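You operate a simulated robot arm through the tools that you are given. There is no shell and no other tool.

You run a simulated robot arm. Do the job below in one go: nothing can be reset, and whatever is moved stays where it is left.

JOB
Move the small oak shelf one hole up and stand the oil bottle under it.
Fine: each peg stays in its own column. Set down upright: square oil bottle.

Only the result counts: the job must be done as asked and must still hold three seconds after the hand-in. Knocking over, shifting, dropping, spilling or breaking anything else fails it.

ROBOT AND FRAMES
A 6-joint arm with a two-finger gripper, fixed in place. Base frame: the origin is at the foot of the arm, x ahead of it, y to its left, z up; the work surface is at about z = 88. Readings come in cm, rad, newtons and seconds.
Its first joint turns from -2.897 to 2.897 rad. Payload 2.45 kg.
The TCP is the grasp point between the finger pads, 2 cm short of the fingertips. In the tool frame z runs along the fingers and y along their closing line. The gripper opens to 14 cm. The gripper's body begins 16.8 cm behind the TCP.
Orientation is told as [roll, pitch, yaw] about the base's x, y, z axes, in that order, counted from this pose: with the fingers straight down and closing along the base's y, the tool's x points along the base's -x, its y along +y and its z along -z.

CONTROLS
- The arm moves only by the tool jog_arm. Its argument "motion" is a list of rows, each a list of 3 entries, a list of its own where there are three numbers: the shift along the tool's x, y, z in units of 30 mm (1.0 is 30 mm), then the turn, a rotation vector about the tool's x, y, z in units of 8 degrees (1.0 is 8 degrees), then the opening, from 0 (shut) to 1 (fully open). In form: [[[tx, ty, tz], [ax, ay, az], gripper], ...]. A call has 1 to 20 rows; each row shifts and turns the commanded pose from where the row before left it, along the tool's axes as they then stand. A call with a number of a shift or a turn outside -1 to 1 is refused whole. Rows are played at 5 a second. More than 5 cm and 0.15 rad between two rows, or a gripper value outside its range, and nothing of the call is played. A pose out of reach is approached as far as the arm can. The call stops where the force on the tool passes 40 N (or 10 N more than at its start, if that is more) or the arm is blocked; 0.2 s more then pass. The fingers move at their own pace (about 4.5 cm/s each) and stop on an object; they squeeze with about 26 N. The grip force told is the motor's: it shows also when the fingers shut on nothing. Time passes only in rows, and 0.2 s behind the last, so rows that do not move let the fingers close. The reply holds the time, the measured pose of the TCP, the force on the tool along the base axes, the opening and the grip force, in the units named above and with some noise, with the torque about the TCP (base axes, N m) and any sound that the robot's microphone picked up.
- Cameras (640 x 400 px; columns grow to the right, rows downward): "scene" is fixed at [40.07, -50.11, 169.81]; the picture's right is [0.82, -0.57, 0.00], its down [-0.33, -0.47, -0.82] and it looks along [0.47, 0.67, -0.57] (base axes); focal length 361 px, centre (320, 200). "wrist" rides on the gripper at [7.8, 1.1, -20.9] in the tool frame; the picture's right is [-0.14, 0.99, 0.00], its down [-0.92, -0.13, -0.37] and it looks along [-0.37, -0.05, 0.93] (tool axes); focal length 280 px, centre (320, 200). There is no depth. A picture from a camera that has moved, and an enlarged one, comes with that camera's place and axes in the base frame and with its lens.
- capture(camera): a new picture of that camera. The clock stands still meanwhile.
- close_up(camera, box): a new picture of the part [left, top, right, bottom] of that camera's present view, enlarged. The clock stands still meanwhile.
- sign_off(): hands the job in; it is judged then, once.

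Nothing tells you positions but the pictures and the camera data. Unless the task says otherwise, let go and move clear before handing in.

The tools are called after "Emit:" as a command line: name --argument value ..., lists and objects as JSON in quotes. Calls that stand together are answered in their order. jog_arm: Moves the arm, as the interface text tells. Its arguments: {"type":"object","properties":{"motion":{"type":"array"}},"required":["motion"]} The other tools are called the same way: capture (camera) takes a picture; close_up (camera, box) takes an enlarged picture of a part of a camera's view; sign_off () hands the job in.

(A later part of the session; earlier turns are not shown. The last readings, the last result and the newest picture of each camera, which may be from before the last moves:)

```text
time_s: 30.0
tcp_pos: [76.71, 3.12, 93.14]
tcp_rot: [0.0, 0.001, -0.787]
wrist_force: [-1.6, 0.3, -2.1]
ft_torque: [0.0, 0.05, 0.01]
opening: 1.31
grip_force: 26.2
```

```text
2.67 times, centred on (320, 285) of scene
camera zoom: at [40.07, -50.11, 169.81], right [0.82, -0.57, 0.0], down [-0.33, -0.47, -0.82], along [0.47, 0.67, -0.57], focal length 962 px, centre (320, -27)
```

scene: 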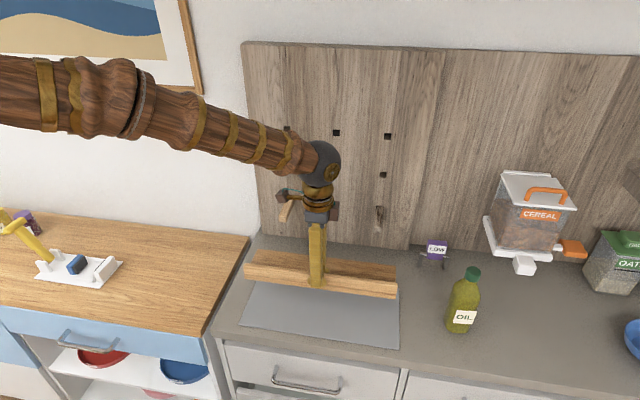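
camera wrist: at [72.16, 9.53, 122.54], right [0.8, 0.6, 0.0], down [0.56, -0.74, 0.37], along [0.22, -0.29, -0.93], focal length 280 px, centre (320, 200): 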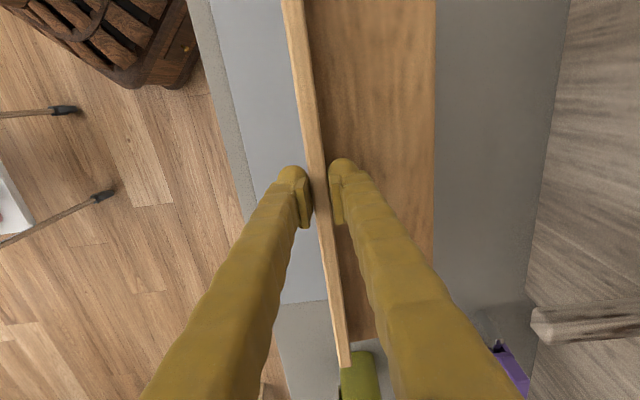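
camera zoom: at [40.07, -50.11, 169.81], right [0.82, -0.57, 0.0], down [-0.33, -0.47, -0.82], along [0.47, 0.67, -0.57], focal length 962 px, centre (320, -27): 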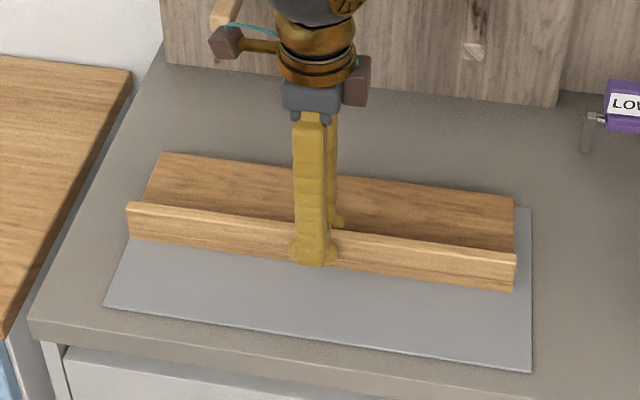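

Emit:
jog_arm --motion '[[[0, 0, 0.07], [0, 0, 0], 0], [[0, 0, 0], [0, 0, 0], 0]]'

Emit:
jog_arm --motion '[[[0, 0, 0.07], [0, 0, 0], 0], [[0, 0, 0], [0, 0, 0], 0]]'

Emit:
close_up --camera "scene" --box '[220, 210, 420, 360]'

```text
time_s: 30.6
tcp_pos: [76.83, 3.07, 93.16]
tcp_rot: [0.0, -0.001, -0.786]
wrist_force: [-4.8, -5.2, 9.8]
ft_torque: [-0.05, 0.12, 0.03]
opening: 1.3
grip_force: 26.0
```

```text
time_s: 31.2
tcp_pos: [76.78, 3.12, 93.05]
tcp_rot: [0.0, 0.0, -0.785]
wrist_force: [-7.8, -12.0, 28.5]
ft_torque: [-0.16, 0.09, 0.03]
opening: 1.32
grip_force: 26.1
```

```text
2.67 times, centred on (320, 285) of scene
camera zoom: at [40.07, -50.11, 169.81], right [0.82, -0.57, 0.0], down [-0.33, -0.47, -0.82], along [0.47, 0.67, -0.57], focal length 962 px, centre (320, -27)
```

zoom: 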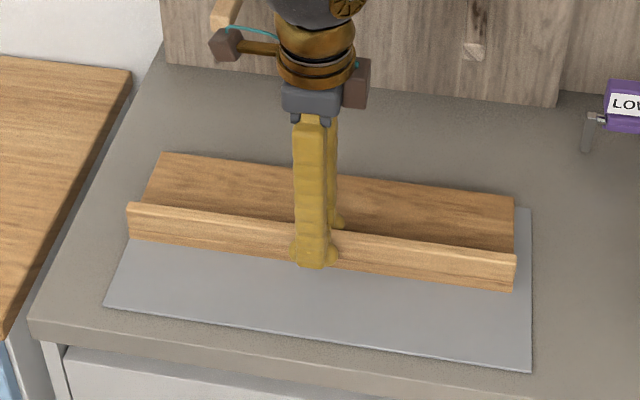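

The shelf is fully down on the mat. Relieving the press slightly, then opening and rising.

Emit:
jog_arm --motion '[[[0, 0, -0.08], [0, 0, 0], 0], [[0, 0, 0], [0, 0, 0], 0], [[0, 0, 0], [0, 0, 0], 0.15], [[0, 0, 0], [0, 0, 0], 0.25], [[0, 0, 0], [0, 0, 0], 0.25], [[0, 0, -0.3], [0, 0, 0], 0.25], [[0, 0, -0.6], [0, 0, 0], 0.25], [[0, 0, -1], [0, 0, 0], 0.25], [[0, 0, -1], [0, 0, 0], 0.25], [[0, 0, -1], [0, 0, 0], 0.25]]'

Emit:
capture --camera "wrist"

Emit:
capture --camera "scene"

```text
time_s: 33.4
tcp_pos: [76.74, 3.18, 104.76]
tcp_rot: [0.002, 0.001, -0.786]
wrist_force: [0.3, 0.3, -0.6]
ft_torque: [0.02, 0.02, 0.0]
opening: 3.5
grip_force: 0.1
```

```text
taken
camera wrist: at [72.16, 9.48, 125.48], right [0.8, 0.6, 0.0], down [0.56, -0.74, 0.37], along [0.22, -0.29, -0.93], focal length 280 px, centre (320, 200)
```

wrist: 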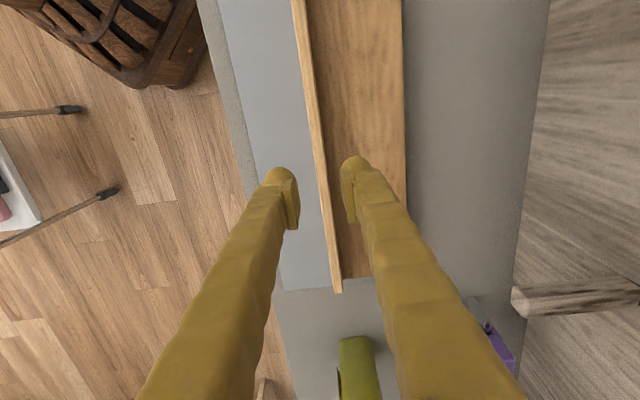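

```text
taken
```

scene: 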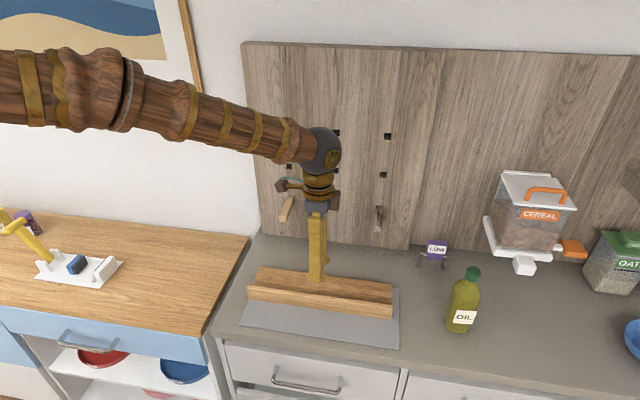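

Shelf is parked flat on the mat. Now a close look at the two exposed pegs.

Emit:
close_up --camera "scene" --box '[270, 150, 310, 230]'

Emit:
close_up --camera "scene" --box '[355, 160, 415, 240]'

Emit:
close_up --camera "wrist" --box '[480, 240, 640, 350]'

```text
5.00 times, centred on (290, 190) of scene
camera zoom: at [40.07, -50.11, 169.81], right [0.82, -0.57, 0.0], down [-0.33, -0.47, -0.82], along [0.47, 0.67, -0.57], focal length 1803 px, centre (470, 250)
```

zoom: 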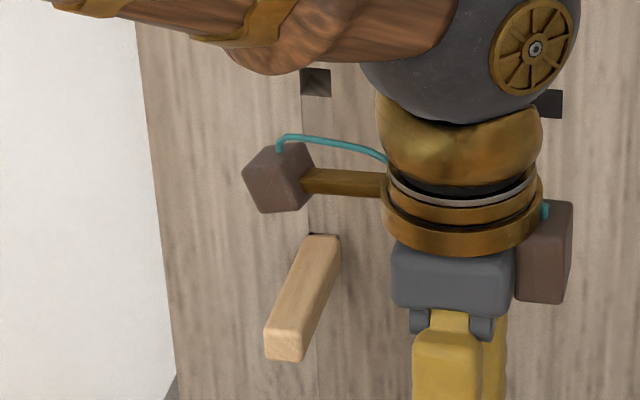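

```text
5.00 times, centred on (385, 200) of scene
camera zoom: at [40.07, -50.11, 169.81], right [0.82, -0.57, 0.0], down [-0.33, -0.47, -0.82], along [0.47, 0.67, -0.57], focal length 1803 px, centre (-5, 200)
```

zoom: 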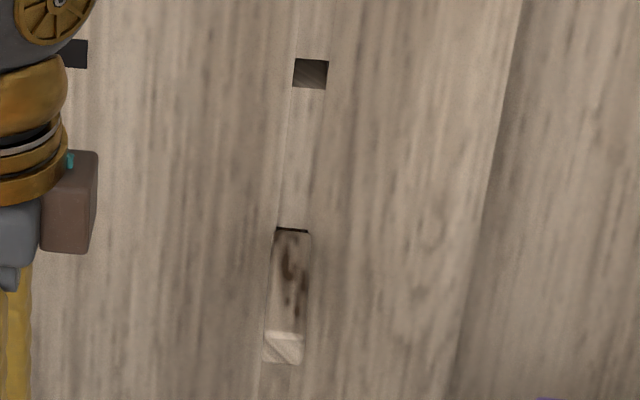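

```text
3.64 times, centred on (560, 295) of wrist
camera zoom: at [72.16, 9.48, 125.48], right [0.8, 0.6, 0.0], down [0.56, -0.74, 0.37], along [0.22, -0.29, -0.93], focal length 1020 px, centre (-553, -146)
```

zoom: 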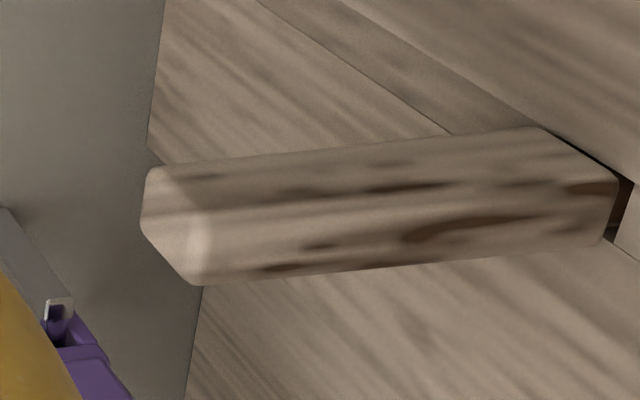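

The pegs are plain square bars, slightly smaller than their ~2 cm holes. I'll raise the tool, turn it horizontal again (fingers closing vertically) and approach the left peg.

Emit:
jog_arm --motion '[[[0, 0, -1], [0, 0, 0], 0.35], [[0, 0, -1], [0, 0, 0], 0.35], [[0, 0, -1], [0, 0, 0], 0.35], [[0, 0, -1], [0, 0, 0], 0.35], [[0, 0, -1], [0, 0, 0], 0.35], [[0, 0, 0], [-1, 0, 0], 0.35], [[0, 0, 0], [-1, 0, 0], 0.35], [[0, 0, 0], [-1, 0, 0], 0.35], [[0, 0, 0], [-1, 0, 0], 0.35], [[0, 0, 0], [-1, 0, 0], 0.35], [[0, 0, 0], [-1, 0, 0], 0.35], [[0, 0, 0], [-1, 0, 0], 0.35], [[0, 0, 0], [-1, 0, 0], 0.35], [[0, 0, 0], [-1, 0, 0], 0.35], [[0, 0, 0], [-1, 0, 0], 0.35], [[0, 0, 0], [-1, 0, 0], 0.35], [[0, 0, 0], [-0.25, 0, 0], 0.35]]'

```text
time_s: 37.0
tcp_pos: [76.71, 3.17, 119.77]
tcp_rot: [1.574, -0.002, -0.785]
wrist_force: [0.0, 0.2, 0.3]
ft_torque: [0.0, -0.01, 0.02]
opening: 4.91
grip_force: 0.1
```

Emit:
jog_arm --motion '[[[0.767, -0.876, 0.4], [0, 0, 0], 0.35], [[0.767, -0.876, 0.4], [0, 0, 0], 0.35], [[0.767, -0.876, 0.4], [0, 0, 0], 0.35], [[0.767, -0.876, 0.4], [0, 0, 0], 0.35], [[0.767, -0.876, 0.4], [0, 0, 0], 0.35], [[0.765, -0.876, 0.4], [0, 0, 0], 0.35]]'

Emit:
capture --camera "wrist"

Emit:
capture --camera "scene"

```text
time_s: 38.4
tcp_pos: [72.31, 17.86, 103.71]
tcp_rot: [1.57, 0.0, -0.784]
wrist_force: [0.3, 0.1, 0.7]
ft_torque: [0.04, 0.01, -0.04]
opening: 4.92
grip_force: 0.0
```

```text
taken
camera wrist: at [52.08, 8.7, 104.8], right [0.1, -0.1, 0.99], down [0.39, -0.91, -0.13], along [0.92, 0.4, -0.05], focal length 280 px, centre (320, 200)
```

wrist: 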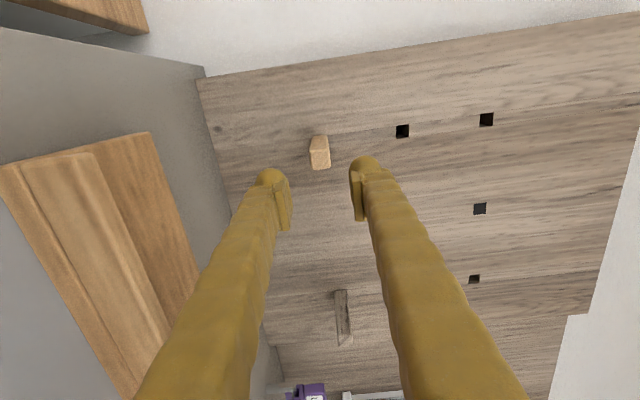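

```text
taken
```

scene: 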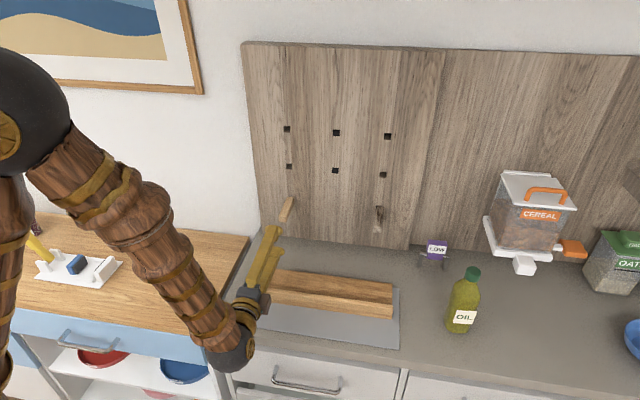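

Emit:
close_up --camera "wrist" --box '[260, 100, 420, 200]'

Emit:
close_up --camera "wrist" --box '[290, 120, 350, 180]'

Emit:
close_up --camera "scene" --box '[265, 150, 315, 250]'

```text
4.00 times, centred on (340, 150) of wrist
camera zoom: at [52.08, 8.7, 104.8], right [0.1, -0.1, 0.99], down [0.39, -0.91, -0.13], along [0.92, 0.4, -0.05], focal length 1122 px, centre (240, 400)
```

zoom: 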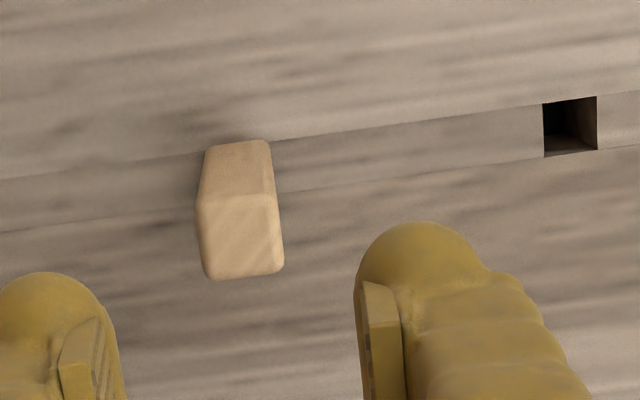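

```text
6.67 times, centred on (320, 150) of wrist
camera zoom: at [52.08, 8.7, 104.8], right [0.1, -0.1, 0.99], down [0.39, -0.91, -0.13], along [0.92, 0.4, -0.05], focal length 1869 px, centre (320, 533)
```

zoom: 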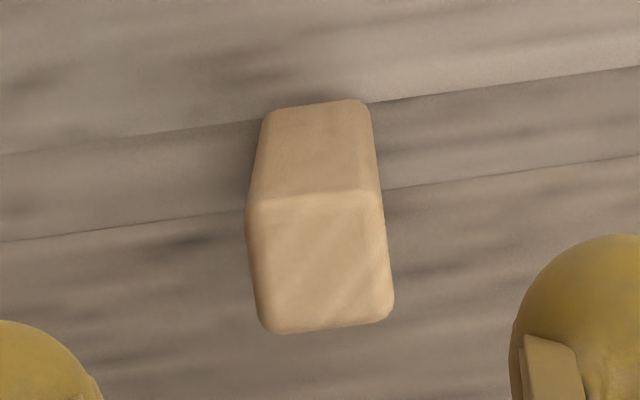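

```text
4.00 times, centred on (290, 200) of scene
camera zoom: at [40.07, -50.11, 169.81], right [0.82, -0.57, 0.0], down [-0.33, -0.47, -0.82], along [0.47, 0.67, -0.57], focal length 1443 px, centre (440, 200)
```

zoom: 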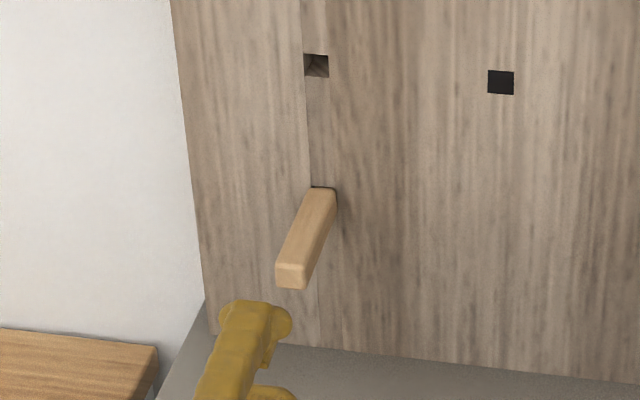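

Peg end is at about s=38.2, z≈103.75, n≈74.2. I'll take a couple of idle readings to average out noise before moving in.

Emit:
jog_arm --motion '[[[0, 0, 0], [0, 0, 0], 0.35]]'

Emit:
jog_arm --motion '[[[0, 0, 0], [0, 0, 0], 0.35]]'

Emit:
jog_arm --motion '[[[0, 0, 0], [0, 0, 0], 0.35]]'

Emit:
jog_arm --motion '[[[0, 0, 0], [0, 0, 0], 0.35]]'

```text
time_s: 38.8
tcp_pos: [72.31, 17.93, 103.72]
tcp_rot: [1.572, -0.001, -0.785]
wrist_force: [0.7, -0.6, 0.2]
ft_torque: [-0.01, 0.0, -0.02]
opening: 4.93
grip_force: 0.0
```

```text
time_s: 39.2
tcp_pos: [72.23, 17.89, 103.78]
tcp_rot: [1.571, 0.0, -0.784]
wrist_force: [0.9, -0.4, -0.2]
ft_torque: [0.03, 0.02, -0.02]
opening: 4.89
grip_force: 0.0
```

```text
time_s: 39.6
tcp_pos: [72.25, 17.9, 103.71]
tcp_rot: [1.57, -0.001, -0.785]
wrist_force: [0.0, 0.3, 0.4]
ft_torque: [-0.03, -0.01, 0.0]
opening: 4.89
grip_force: 0.0
```

```text
time_s: 40.0
tcp_pos: [72.25, 17.83, 103.76]
tcp_rot: [1.569, -0.001, -0.785]
wrist_force: [0.4, 0.2, -0.2]
ft_torque: [-0.01, -0.01, -0.05]
opening: 4.91
grip_force: 0.2
```

TCP is at s≈38.46, n≈63.75, z≈103.74. Shifting 2–3 mm left and advancing so the fingers straddle the peg.

Emit:
jog_arm --motion '[[[0.08, 0, 0.5], [0, 0, 0], 0.35], [[0, 0, 0.8], [0, 0, 0], 0.35], [[0, 0, 0.8], [0, 0, 0], 0.35], [[0, 0, 0.8], [0, 0, 0], 0.35], [[0, 0, 0.6], [0, 0, 0], 0.35], [[0, 0, 0], [0, 0, 0], 0.35]]'

Emit:
capture --camera "wrist"

Emit:
close_up --camera "wrist" --box '[260, 120, 380, 220]'

Emit:
close_up --camera "scene" --box '[240, 150, 340, 250]'

```text
time_s: 41.4
tcp_pos: [79.42, 25.54, 103.99]
tcp_rot: [1.572, 0.0, -0.784]
wrist_force: [0.8, -0.2, -0.8]
ft_torque: [-0.01, 0.02, 0.04]
opening: 4.89
grip_force: 0.1
```

```text
taken
camera wrist: at [59.2, 16.31, 105.09], right [0.1, -0.1, 0.99], down [0.39, -0.91, -0.13], along [0.92, 0.4, -0.05], focal length 280 px, centre (320, 200)
```

wrist: 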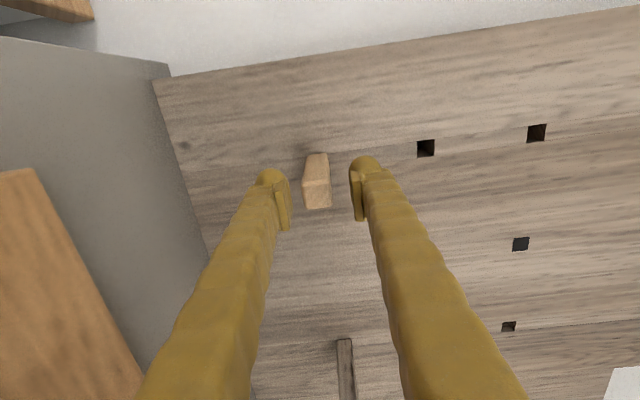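

```text
4.00 times, centred on (320, 170) of wrist
camera zoom: at [59.2, 16.31, 105.09], right [0.1, -0.1, 0.99], down [0.39, -0.91, -0.13], along [0.92, 0.4, -0.05], focal length 1122 px, centre (320, 320)
```

zoom: 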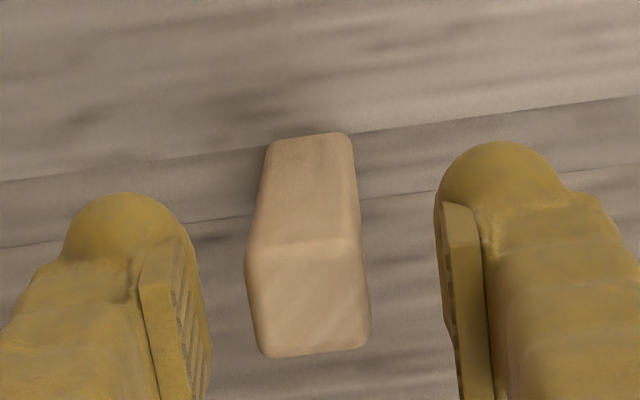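

```text
4.00 times, centred on (290, 200) of scene
camera zoom: at [40.07, -50.11, 169.81], right [0.82, -0.57, 0.0], down [-0.33, -0.47, -0.82], along [0.47, 0.67, -0.57], focal length 1443 px, centre (440, 200)
```

zoom: 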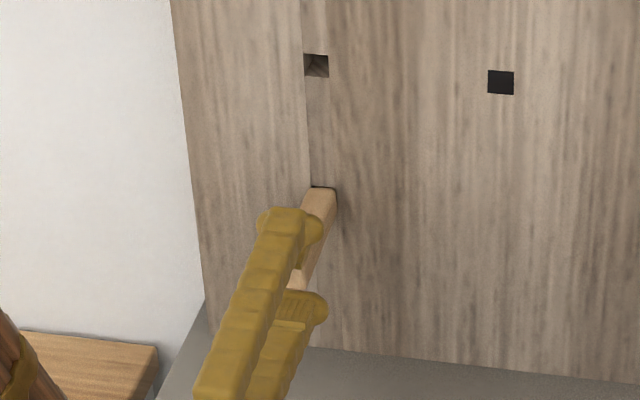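

The peg sits about 2 mm below the gripper centre line. I'll lower slightly, advance ~2.8 cm along it, then close and check forces.

Emit:
jog_arm --motion '[[[0, -0.07, 0.3], [0, 0, 0], 0.35], [[0, 0, 0.6], [0, 0, 0], 0.35], [[0, 0, 0], [0, 0, 0], 0.35], [[0, 0, 0], [0, 0, 0], 0.35]]'

Emit:
close_up --camera "wrist" --box '[260, 120, 380, 220]'

```text
time_s: 42.4
tcp_pos: [81.19, 27.51, 103.94]
tcp_rot: [1.571, 0.0, -0.783]
wrist_force: [0.7, -0.2, 0.2]
ft_torque: [-0.01, -0.03, 0.0]
opening: 4.91
grip_force: 0.0
```

```text
4.00 times, centred on (320, 170) of wrist
camera zoom: at [61.07, 18.22, 104.92], right [0.1, -0.1, 0.99], down [0.39, -0.91, -0.13], along [0.92, 0.4, -0.05], focal length 1122 px, centre (320, 320)
```

zoom: 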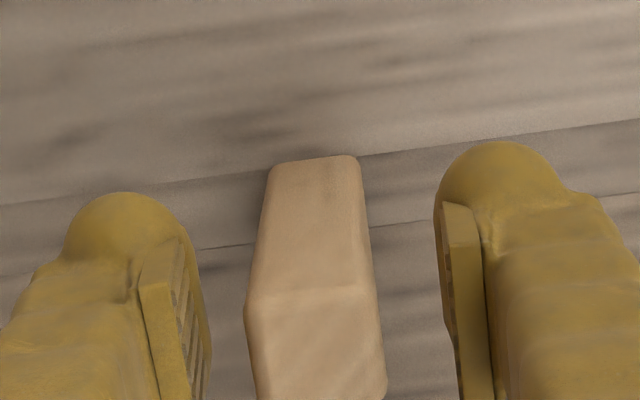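

Emit:
jog_arm --motion '[[[0, 0, 0], [0, 0, 0], 0.22], [[0, 0, 0], [0, 0, 0], 0.18], [[0, 0, 0], [0, 0, 0], 0.1], [[0, 0, 0], [0, 0, 0], 0.1], [[0, 0, 0], [0, 0, 0], 0.1]]'

Emit:
close_up --camera "wrist" --box '[260, 120, 380, 220]'

```text
time_s: 43.6
tcp_pos: [81.18, 27.43, 103.95]
tcp_rot: [1.57, -0.001, -0.786]
wrist_force: [0.7, -0.1, 0.1]
ft_torque: [-0.02, 0.0, 0.02]
opening: 2.24
grip_force: 26.3
```

```text
4.00 times, centred on (320, 170) of wrist
camera zoom: at [61.07, 18.22, 104.91], right [0.1, -0.1, 0.99], down [0.39, -0.91, -0.13], along [0.92, 0.4, -0.05], focal length 1122 px, centre (320, 320)
```

zoom: 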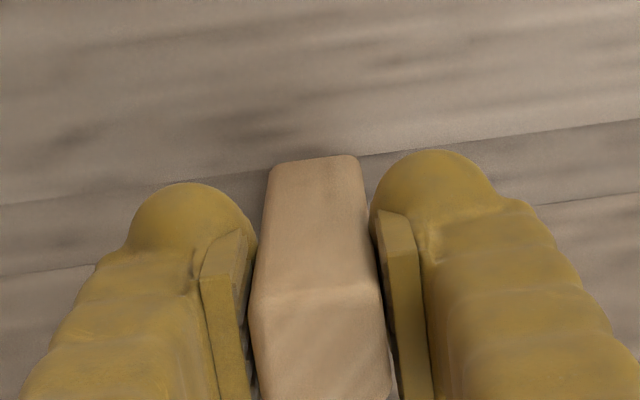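

Gripped cleanly (2.24 cm, no side load). Pulling the left peg straight out slowly.

Emit:
jog_arm --motion '[[[0, 0, -0.1], [0, 0, 0], 0.1], [[0, 0, -0.15], [0, 0, 0], 0.1], [[0, 0, -0.2], [0, 0, 0], 0.1]]'

Emit:
close_up --camera "scene" --box '[240, 150, 340, 250]'

Emit:
close_up --camera "wrist" --box '[260, 120, 380, 220]'

```text
time_s: 44.4
tcp_pos: [80.22, 26.5, 103.9]
tcp_rot: [1.57, 0.0, -0.784]
wrist_force: [0.4, -0.3, -0.5]
ft_torque: [0.02, -0.02, -0.01]
opening: 2.26
grip_force: 26.3
```

```text
4.00 times, centred on (290, 200) of scene
camera zoom: at [40.07, -50.11, 169.81], right [0.82, -0.57, 0.0], down [-0.33, -0.47, -0.82], along [0.47, 0.67, -0.57], focal length 1443 px, centre (440, 200)
```

zoom: 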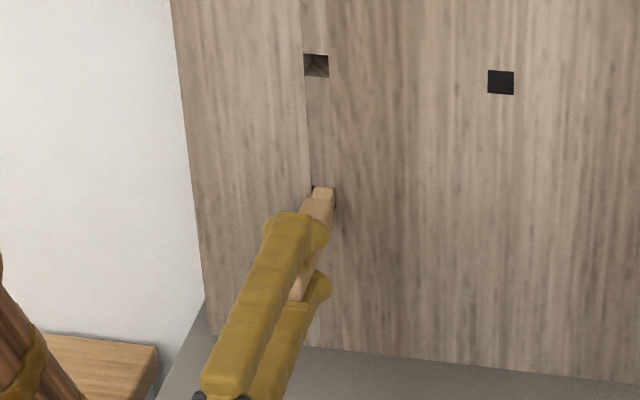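

```text
4.00 times, centred on (320, 170) of wrist
camera zoom: at [60.12, 17.23, 104.88], right [0.1, -0.1, 0.99], down [0.39, -0.91, -0.13], along [0.92, 0.4, -0.05], focal length 1122 px, centre (320, 320)
```

zoom: 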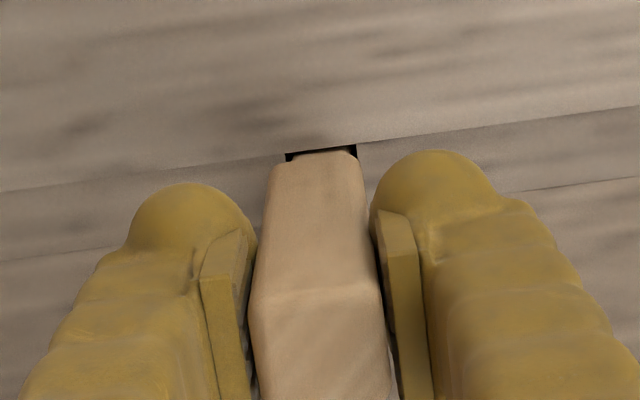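

The peg slides out freely; it has a narrower tenon that fits the hole with clearance. Continuing to pull it fully out.

Emit:
jog_arm --motion '[[[0, 0, -0.3], [0, 0, 0], 0.1], [[0, 0, -0.3], [0, 0, 0], 0.1], [[0, 0, -0.3], [0, 0, 0], 0.1], [[0, 0, -0.3], [0, 0, 0], 0.1], [[0, 0, -0.3], [0, 0, 0], 0.1], [[0, 0, -0.3], [0, 0, 0], 0.1], [[0, 0, -0.3], [0, 0, 0], 0.1]]'

Emit:
close_up --camera "scene" --box '[240, 150, 340, 250]'

Emit:
capture --camera "wrist"

```text
time_s: 46.0
tcp_pos: [75.78, 22.11, 103.81]
tcp_rot: [1.571, 0.001, -0.784]
wrist_force: [0.3, 0.1, 0.1]
ft_torque: [-0.02, 0.01, -0.01]
opening: 2.27
grip_force: 25.9
```

```text
4.00 times, centred on (290, 200) of scene
camera zoom: at [40.07, -50.11, 169.81], right [0.82, -0.57, 0.0], down [-0.33, -0.47, -0.82], along [0.47, 0.67, -0.57], focal length 1443 px, centre (440, 200)
```

zoom: 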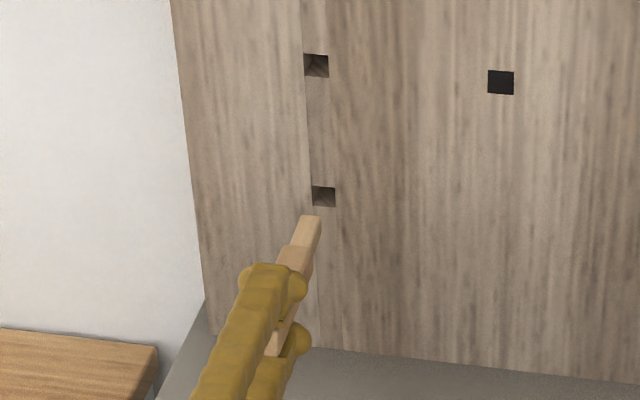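

```text
taken
camera wrist: at [55.67, 12.81, 104.88], right [0.1, -0.1, 0.99], down [0.39, -0.91, -0.13], along [0.92, 0.4, -0.05], focal length 280 px, centre (320, 200)
```

wrist: 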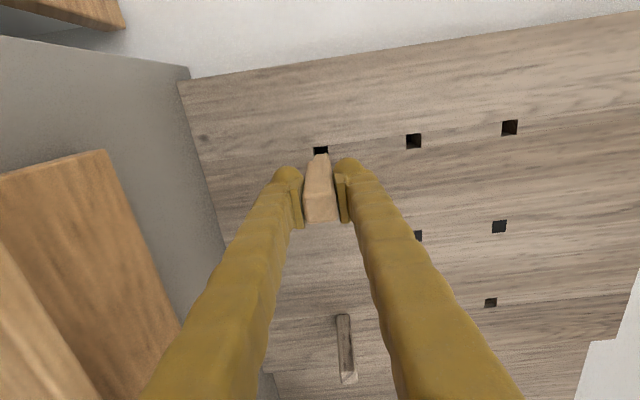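

The left peg is fully out, with its tenon clear of the wall. Raising it 12 cm to the next hole in the same column.

Emit:
jog_arm --motion '[[[0, 0.5, 0], [0, 0, 0], 0.1], [[0, 0.7, 0], [0, 0, 0], 0.1], [[0, 0.7, 0], [0, 0, 0], 0.1], [[0, 0.7, 0], [0, 0, 0], 0.1], [[0, 0.7, 0], [0, 0, 0], 0.1], [[0, 0.7, 0], [0, 0, 0], 0.1], [[0, 0, 0], [0, 0, 0], 0.1], [[0, 0, 0], [0, 0, 0], 0.1]]'

Emit:
jog_arm --motion '[[[0, 0, 0], [0, 0, 0], 0.1]]'

Emit:
jog_arm --motion '[[[0, 0, 0], [0, 0, 0], 0.1]]'

Emit:
close_up --camera "wrist" --box '[260, 120, 380, 220]'

Emit:
close_up --camera "scene" --box '[260, 140, 320, 200]'

```text
time_s: 47.8
tcp_pos: [75.9, 22.11, 115.76]
tcp_rot: [1.572, 0.0, -0.785]
wrist_force: [0.0, 0.0, -0.7]
ft_torque: [-0.01, 0.02, -0.02]
opening: 2.25
grip_force: 25.7
```

```text
time_s: 48.2
tcp_pos: [75.88, 22.13, 115.7]
tcp_rot: [1.572, 0.001, -0.785]
wrist_force: [-1.0, 0.0, 0.3]
ft_torque: [-0.01, 0.04, 0.04]
opening: 2.27
grip_force: 25.8
```

```text
time_s: 48.6
tcp_pos: [75.68, 22.14, 115.75]
tcp_rot: [1.572, 0.0, -0.786]
wrist_force: [0.4, 0.8, -0.9]
ft_torque: [-0.01, 0.02, -0.01]
opening: 2.24
grip_force: 25.6
```

```text
4.00 times, centred on (320, 170) of wrist
camera zoom: at [55.71, 12.9, 116.77], right [0.1, -0.1, 0.99], down [0.39, -0.91, -0.13], along [0.92, 0.4, -0.05], focal length 1122 px, centre (320, 320)
```

zoom: 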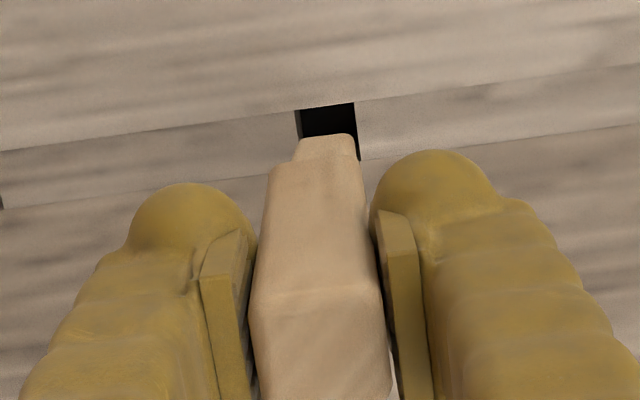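

```text
6.67 times, centred on (290, 170) of scene
camera zoom: at [40.07, -50.11, 169.81], right [0.82, -0.57, 0.0], down [-0.33, -0.47, -0.82], along [0.47, 0.67, -0.57], focal length 2404 px, centre (520, 400)
```

zoom: 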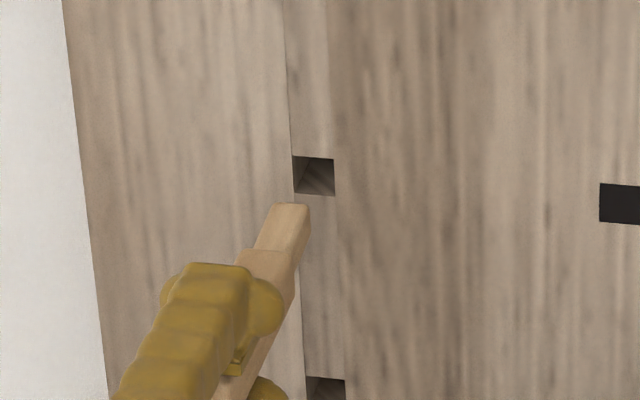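

The tenon lines up with the upper hole within about a millimetre. Nudging up 1 mm and advancing to just before the hole for a check.

Emit:
jog_arm --motion '[[[0, 0.03, 0.3], [0, 0, 0], 0.1], [[0, 0, 0.3], [0, 0, 0], 0.1], [[0, 0, 0.3], [0, 0, 0], 0.1], [[0, 0, 0.1], [0, 0, 0], 0.1], [[0, 0, 0], [0, 0, 0], 0.1]]'

Emit:
close_up --camera "wrist" --box '[260, 120, 380, 220]'

Emit:
close_up --camera "scene" --box '[260, 140, 320, 200]'

```text
time_s: 49.8
tcp_pos: [77.85, 24.19, 115.79]
tcp_rot: [1.571, -0.001, -0.786]
wrist_force: [-0.3, 0.3, -1.0]
ft_torque: [-0.04, 0.01, 0.0]
opening: 2.28
grip_force: 25.9
```

```text
4.00 times, centred on (320, 170) of wrist
camera zoom: at [57.79, 14.97, 116.89], right [0.1, -0.1, 0.99], down [0.39, -0.91, -0.13], along [0.92, 0.4, -0.05], focal length 1122 px, centre (320, 320)
```

zoom: 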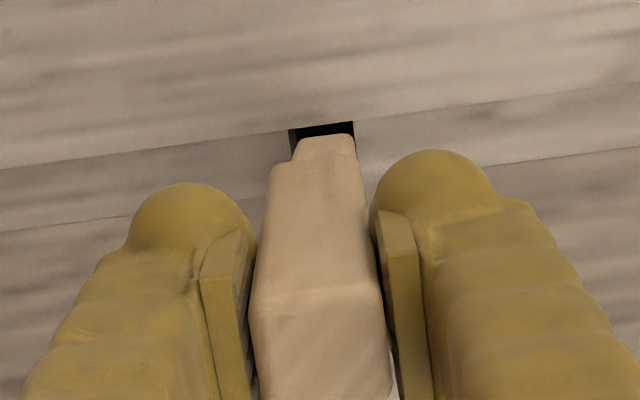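

```text
6.67 times, centred on (290, 170) of scene
camera zoom: at [40.07, -50.11, 169.81], right [0.82, -0.57, 0.0], down [-0.33, -0.47, -0.82], along [0.47, 0.67, -0.57], focal length 2404 px, centre (520, 400)
```

zoom: 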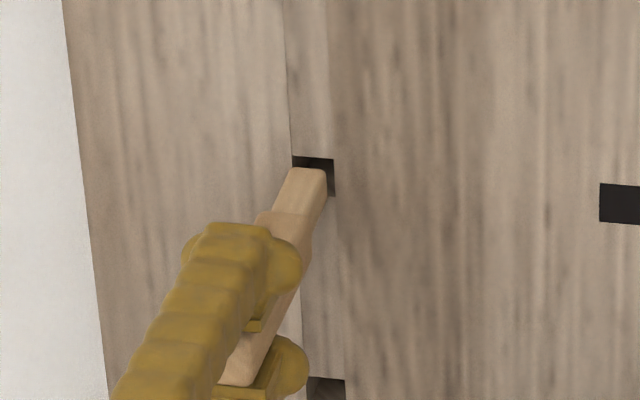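

Emit:
close_up --camera "scene" --box '[280, 155, 300, 175]'

Emit:
close_up --camera "wrist" --box '[300, 140, 340, 170]'

```text
16.00 times, centred on (290, 165) of scene
camera zoom: at [40.07, -50.11, 169.81], right [0.82, -0.57, 0.0], down [-0.33, -0.47, -0.82], along [0.47, 0.67, -0.57], focal length 5770 px, centre (800, 760)
```

zoom: 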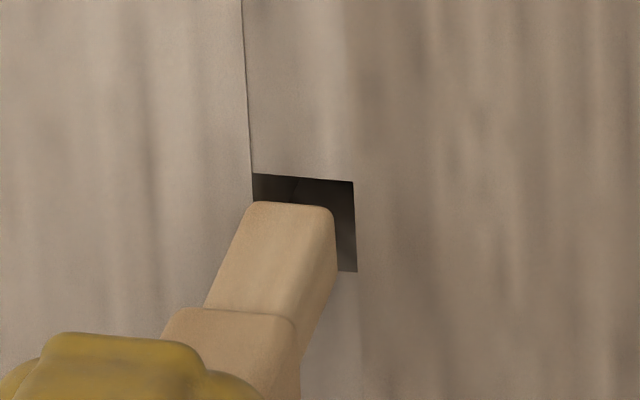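

```text
13.33 times, centred on (320, 155) of wrist
camera zoom: at [57.79, 14.97, 116.89], right [0.1, -0.1, 0.99], down [0.39, -0.91, -0.13], along [0.92, 0.4, -0.05], focal length 3738 px, centre (320, 800)
```

zoom: 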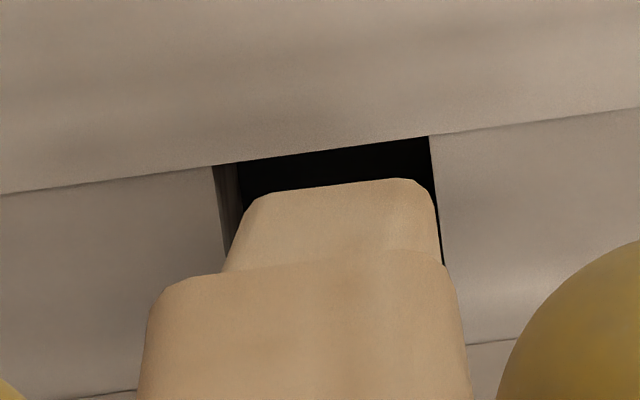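

Tenon is ~1.6 cm in a ~1.9 cm hole, aligned within 1 mm. Pushing it in slowly.

Emit:
jog_arm --motion '[[[-0.01, -0.02, 0.1], [0, 0, 0], 0.1], [[0, 0, 0.2], [0, 0, 0], 0.1], [[0, 0, 0.2], [0, 0, 0], 0.1], [[0, 0, 0.2], [0, 0, 0], 0.1], [[0, 0, 0.2], [0, 0, 0], 0.1], [[0, 0, 0.2], [0, 0, 0], 0.1], [[0, 0, 0], [0, 0, 0], 0.1]]'

Emit:
close_up --camera "wrist" --box '[260, 120, 380, 220]'

Emit:
close_up --camera "scene" --box '[260, 140, 320, 200]'

```text
time_s: 51.4
tcp_pos: [80.17, 26.47, 115.85]
tcp_rot: [1.571, 0.002, -0.787]
wrist_force: [0.1, 0.5, 1.1]
ft_torque: [0.1, -0.08, 0.05]
opening: 2.27
grip_force: 26.1
```

```text
4.00 times, centred on (320, 170) of wrist
camera zoom: at [60.1, 17.3, 116.8], right [0.1, -0.1, 0.99], down [0.39, -0.91, -0.13], along [0.92, 0.4, -0.05], focal length 1122 px, centre (320, 320)
```

zoom: 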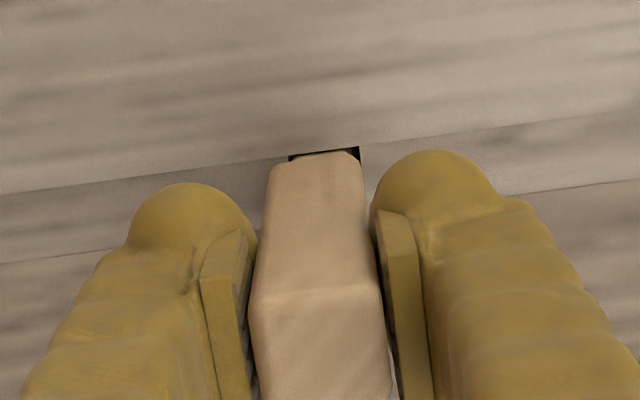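

```text
6.67 times, centred on (290, 170) of scene
camera zoom: at [40.07, -50.11, 169.81], right [0.82, -0.57, 0.0], down [-0.33, -0.47, -0.82], along [0.47, 0.67, -0.57], focal length 2404 px, centre (520, 400)
```

zoom: 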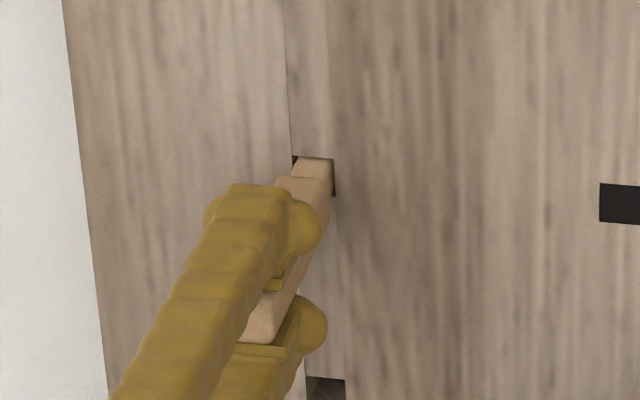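

The tenon has entered the hole. Pushing the remaining ~1.5 cm until the shoulder seats on the panel.

Emit:
jog_arm --motion '[[[0, 0, 0.2], [0, 0, 0], 0.1], [[0, 0, 0.2], [0, 0, 0], 0.1], [[0, 0, 0.05], [0, 0, 0], 0.1]]'

Emit:
jog_arm --motion '[[[0, 0, 0.05], [0, 0, 0], 0.1], [[0, 0, 0], [0, 0, 0], 0.1]]'

Emit:
close_up --camera "wrist" --box '[260, 120, 380, 220]'

Emit:
close_up --camera "scene" --box '[260, 140, 320, 200]'

```text
time_s: 52.2
tcp_pos: [81.24, 27.5, 115.86]
tcp_rot: [1.571, 0.001, -0.785]
wrist_force: [-1.3, -2.7, 2.4]
ft_torque: [0.05, -0.05, 0.0]
opening: 2.23
grip_force: 25.8
```

```text
time_s: 52.8
tcp_pos: [81.27, 27.66, 115.85]
tcp_rot: [1.571, 0.001, -0.786]
wrist_force: [-8.8, -11.0, 1.7]
ft_torque: [-0.01, 0.02, -0.06]
opening: 2.26
grip_force: 25.9
```

```text
4.00 times, centred on (320, 170) of wrist
camera zoom: at [61.17, 18.32, 116.87], right [0.1, -0.1, 0.99], down [0.39, -0.91, -0.13], along [0.92, 0.4, -0.05], focal length 1122 px, centre (320, 320)
```

zoom: 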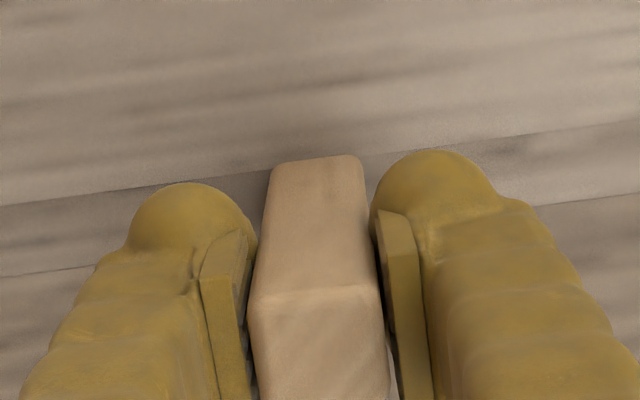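

```text
6.67 times, centred on (290, 170) of scene
camera zoom: at [40.07, -50.11, 169.81], right [0.82, -0.57, 0.0], down [-0.33, -0.47, -0.82], along [0.47, 0.67, -0.57], focal length 2404 px, centre (520, 400)
```

zoom: 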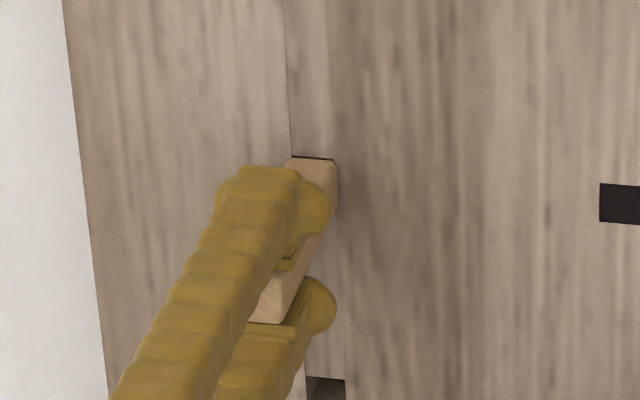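

The left peg is seated (about 14 N push against the shoulder). Relieving, opening and backing straight away.

Emit:
jog_arm --motion '[[[0, 0, -0.05], [0, 0, 0], 0.1], [[0, 0, 0], [0, 0, 0], 0.2], [[0, 0, 0], [0, 0, 0], 0.3], [[0, 0, 0], [0, 0, 0], 0.35], [[0, 0, -0.3], [0, 0, 0], 0.35], [[0, 0, -0.7], [0, 0, 0], 0.35], [[0, 0, -1], [0, 0, 0], 0.35], [[0, 0, -1], [0, 0, 0], 0.35], [[0, 0, -1], [0, 0, 0], 0.35]]'

Emit:
close_up --camera "scene" --box '[240, 120, 420, 250]'

Emit:
capture --camera "wrist"

```text
time_s: 54.8
tcp_pos: [72.59, 18.91, 115.9]
tcp_rot: [1.57, -0.002, -0.785]
wrist_force: [-0.5, 0.0, -0.6]
ft_torque: [0.0, 0.0, -0.02]
opening: 4.88
grip_force: 0.0
```

```text
3.08 times, centred on (330, 185) of scene
camera zoom: at [40.07, -50.11, 169.81], right [0.82, -0.57, 0.0], down [-0.33, -0.47, -0.82], along [0.47, 0.67, -0.57], focal length 1110 px, centre (289, 246)
```

zoom: 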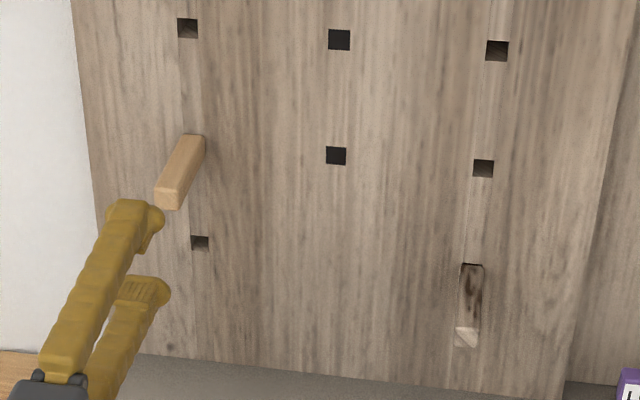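

```text
taken
camera wrist: at [52.46, 9.63, 116.89], right [0.1, -0.1, 0.99], down [0.39, -0.91, -0.13], along [0.92, 0.4, -0.05], focal length 280 px, centre (320, 200)
```

wrist: 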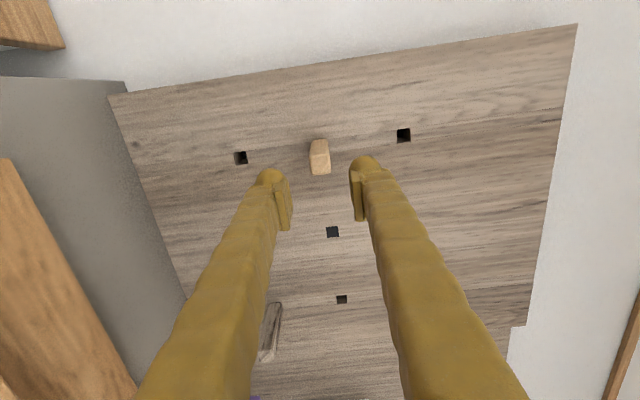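

Left peg is in its new hole, own column. Moving across to the right peg (s≈66.2, z≈103.8), staying clear of the wall.

Emit:
jog_arm --motion '[[[-0.94, -0.4, 0], [0, 0, 0], 0.35], [[-0.94, -0.4, 0], [0, 0, 0], 0.35], [[-0.94, -0.4, 0], [0, 0, 0], 0.35], [[-0.94, -0.4, 0], [0, 0, 0], 0.35], [[-0.94, -0.4, 0], [0, 0, 0], 0.35], [[-0.94, -0.4, 0], [0, 0, 0], 0.35], [[-0.94, -0.4, 0], [0, 0, 0], 0.35], [[-0.94, -0.4, 0], [0, 0, 0], 0.35], [[-0.94, -0.4, 0], [0, 0, 0], 0.35], [[-0.94, -0.4, 0], [0, 0, 0], 0.35], [[0, 0, 0], [0, 0, 0], 0.35]]'

Emit:
capture --camera "wrist"

Emit:
close_up --camera "wrist" --box '[260, 100, 380, 200]'

Emit:
capture --camera "scene"

```text
time_s: 57.2
tcp_pos: [92.68, -1.09, 103.78]
tcp_rot: [1.572, 0.0, -0.784]
wrist_force: [0.3, -0.3, -0.4]
ft_torque: [0.01, 0.01, -0.05]
opening: 4.91
grip_force: 0.0
```

```text
taken
camera wrist: at [72.56, -10.3, 104.85], right [0.1, -0.1, 0.99], down [0.39, -0.91, -0.13], along [0.92, 0.4, -0.05], focal length 280 px, centre (320, 200)
```

wrist: 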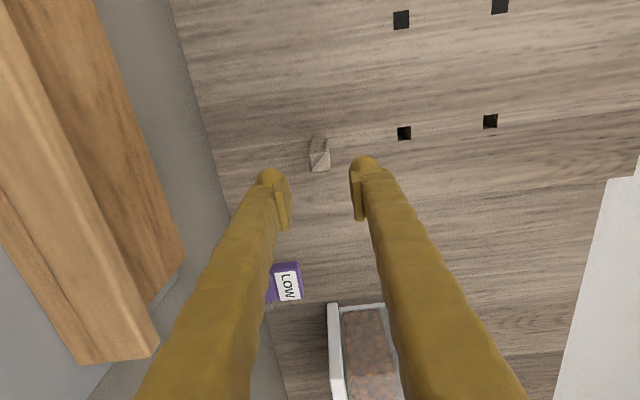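

```text
4.00 times, centred on (320, 150) of wrist
camera zoom: at [72.56, -10.3, 104.85], right [0.1, -0.1, 0.99], down [0.39, -0.91, -0.13], along [0.92, 0.4, -0.05], focal length 1122 px, centre (320, 400)
```

zoom: 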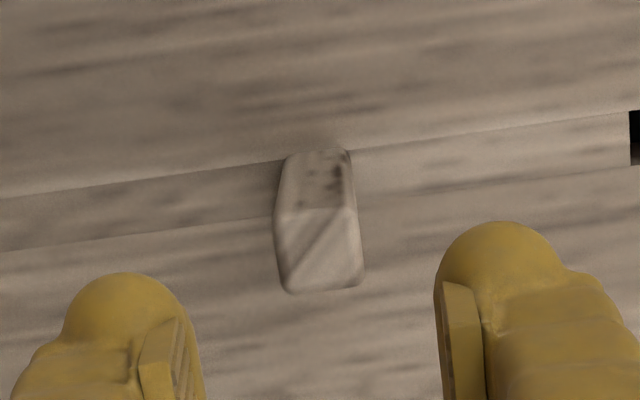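

```text
taken
```

scene: 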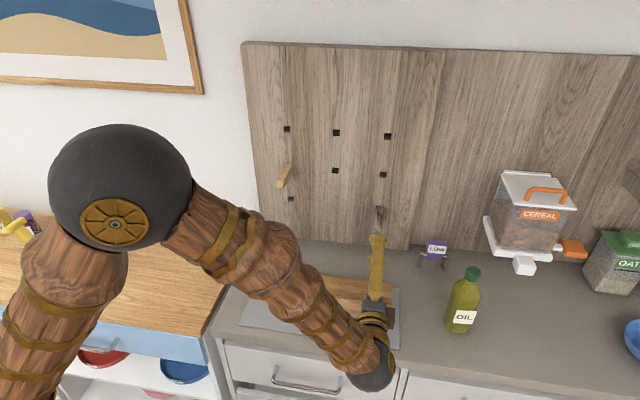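

Emit:
jog_arm --motion '[[[0.05, 0, 0.5], [0, 0, 0], 0.35], [[0, 0, 0.7], [0, 0, 0], 0.35], [[0, 0, 0.7], [0, 0, 0], 0.35], [[0, 0, 0.7], [0, 0, 0], 0.35], [[0, 0, 0.55], [0, 0, 0], 0.35], [[0, 0, 0], [0, 0, 0], 0.35]]'

Emit:
close_up --camera "wrist" --box '[260, 120, 380, 220]'

```text
time_s: 58.6
tcp_pos: [99.44, 5.7, 103.71]
tcp_rot: [1.571, 0.0, -0.785]
wrist_force: [-0.2, -1.1, 0.8]
ft_torque: [0.01, -0.01, 0.0]
opening: 4.89
grip_force: 0.0
```

```text
4.00 times, centred on (320, 170) of wrist
camera zoom: at [79.35, -3.43, 104.83], right [0.1, -0.1, 0.99], down [0.39, -0.91, -0.13], along [0.92, 0.4, -0.05], focal length 1122 px, centre (320, 320)
```

zoom: 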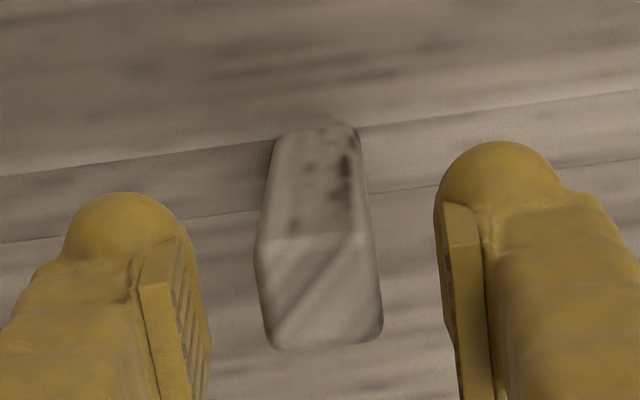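

Well centred this time. Advancing 2.5 cm and closing on the right peg.

Emit:
jog_arm --motion '[[[0.02, 0, 0.4], [0, 0, 0], 0.35], [[0, 0, 0.44], [0, 0, 0], 0.35], [[0, 0, 0], [0, 0, 0], 0.35], [[0, 0, 0], [0, 0, 0], 0.22], [[0, 0, 0], [0, 0, 0], 0.18], [[0, 0, 0], [0, 0, 0], 0.1], [[0, 0, 0], [0, 0, 0], 0.1], [[0, 0, 0], [0, 0, 0], 0.1]]'

Emit:
close_up --camera "wrist" --box '[260, 120, 380, 220]'

```text
time_s: 60.4
tcp_pos: [101.2, 7.71, 103.89]
tcp_rot: [1.57, -0.001, -0.787]
wrist_force: [0.1, 0.4, -0.6]
ft_torque: [-0.02, 0.02, -0.01]
opening: 2.25
grip_force: 26.0
```

```text
4.00 times, centred on (320, 170) of wrist
camera zoom: at [80.91, -1.53, 104.87], right [0.1, -0.1, 0.99], down [0.39, -0.91, -0.13], along [0.92, 0.4, -0.05], focal length 1122 px, centre (320, 320)
```

zoom: 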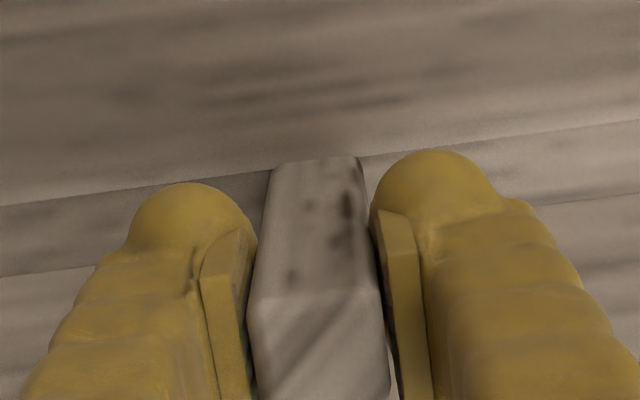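

Gripped, no side load. Pulling the right peg straight out.

Emit:
jog_arm --motion '[[[0, 0, -0.1], [0, 0, 0], 0.1], [[0, 0, -0.15], [0, 0, 0], 0.1], [[0, 0, -0.2], [0, 0, 0], 0.1], [[0, 0, 0], [0, 0, 0], 0.1]]'

Emit:
jog_arm --motion '[[[0, 0, -0.3], [0, 0, 0], 0.1], [[0, 0, -0.3], [0, 0, 0], 0.1], [[0, 0, -0.3], [0, 0, 0], 0.1], [[0, 0, -0.3], [0, 0, 0], 0.1], [[0, 0, -0.3], [0, 0, 0], 0.1], [[0, 0, -0.3], [0, 0, 0], 0.1], [[0, 0, -0.3], [0, 0, 0], 0.1]]'

Emit:
close_up --camera "scene" --box '[340, 150, 440, 250]'

Emit:
close_up --camera "wrist" --box '[260, 120, 380, 220]'

```text
time_s: 61.4
tcp_pos: [100.03, 6.74, 103.74]
tcp_rot: [1.571, -0.001, -0.785]
wrist_force: [-0.3, 0.7, -0.2]
ft_torque: [-0.01, 0.02, -0.02]
opening: 2.24
grip_force: 26.1
```

```text
time_s: 63.0
tcp_pos: [95.57, 2.15, 103.81]
tcp_rot: [1.571, 0.001, -0.786]
wrist_force: [1.1, 0.3, -0.3]
ft_torque: [0.0, 0.03, 0.01]
opening: 2.25
grip_force: 26.1
```

```text
4.00 times, centred on (390, 200) of scene
camera zoom: at [40.07, -50.11, 169.81], right [0.82, -0.57, 0.0], down [-0.33, -0.47, -0.82], along [0.47, 0.67, -0.57], focal length 1443 px, centre (40, 200)
```

zoom: 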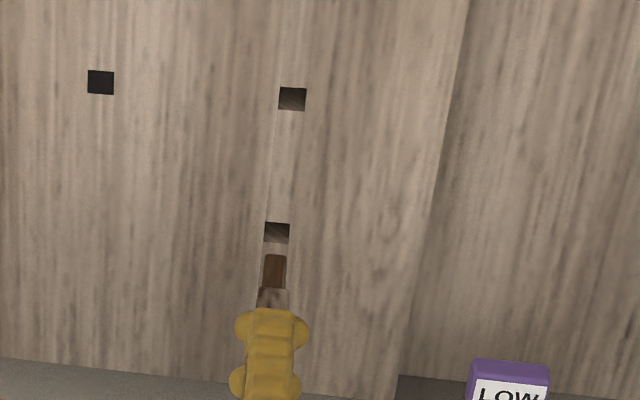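

```text
4.00 times, centred on (320, 170) of wrist
camera zoom: at [75.51, -7.0, 104.75], right [0.1, -0.1, 0.99], down [0.39, -0.91, -0.13], along [0.92, 0.4, -0.05], focal length 1122 px, centre (320, 320)
```

zoom: 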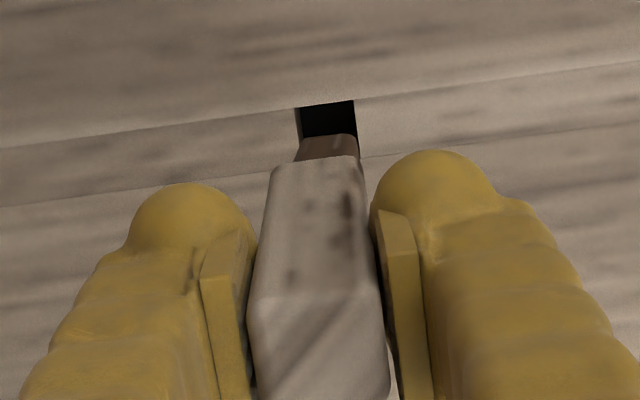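

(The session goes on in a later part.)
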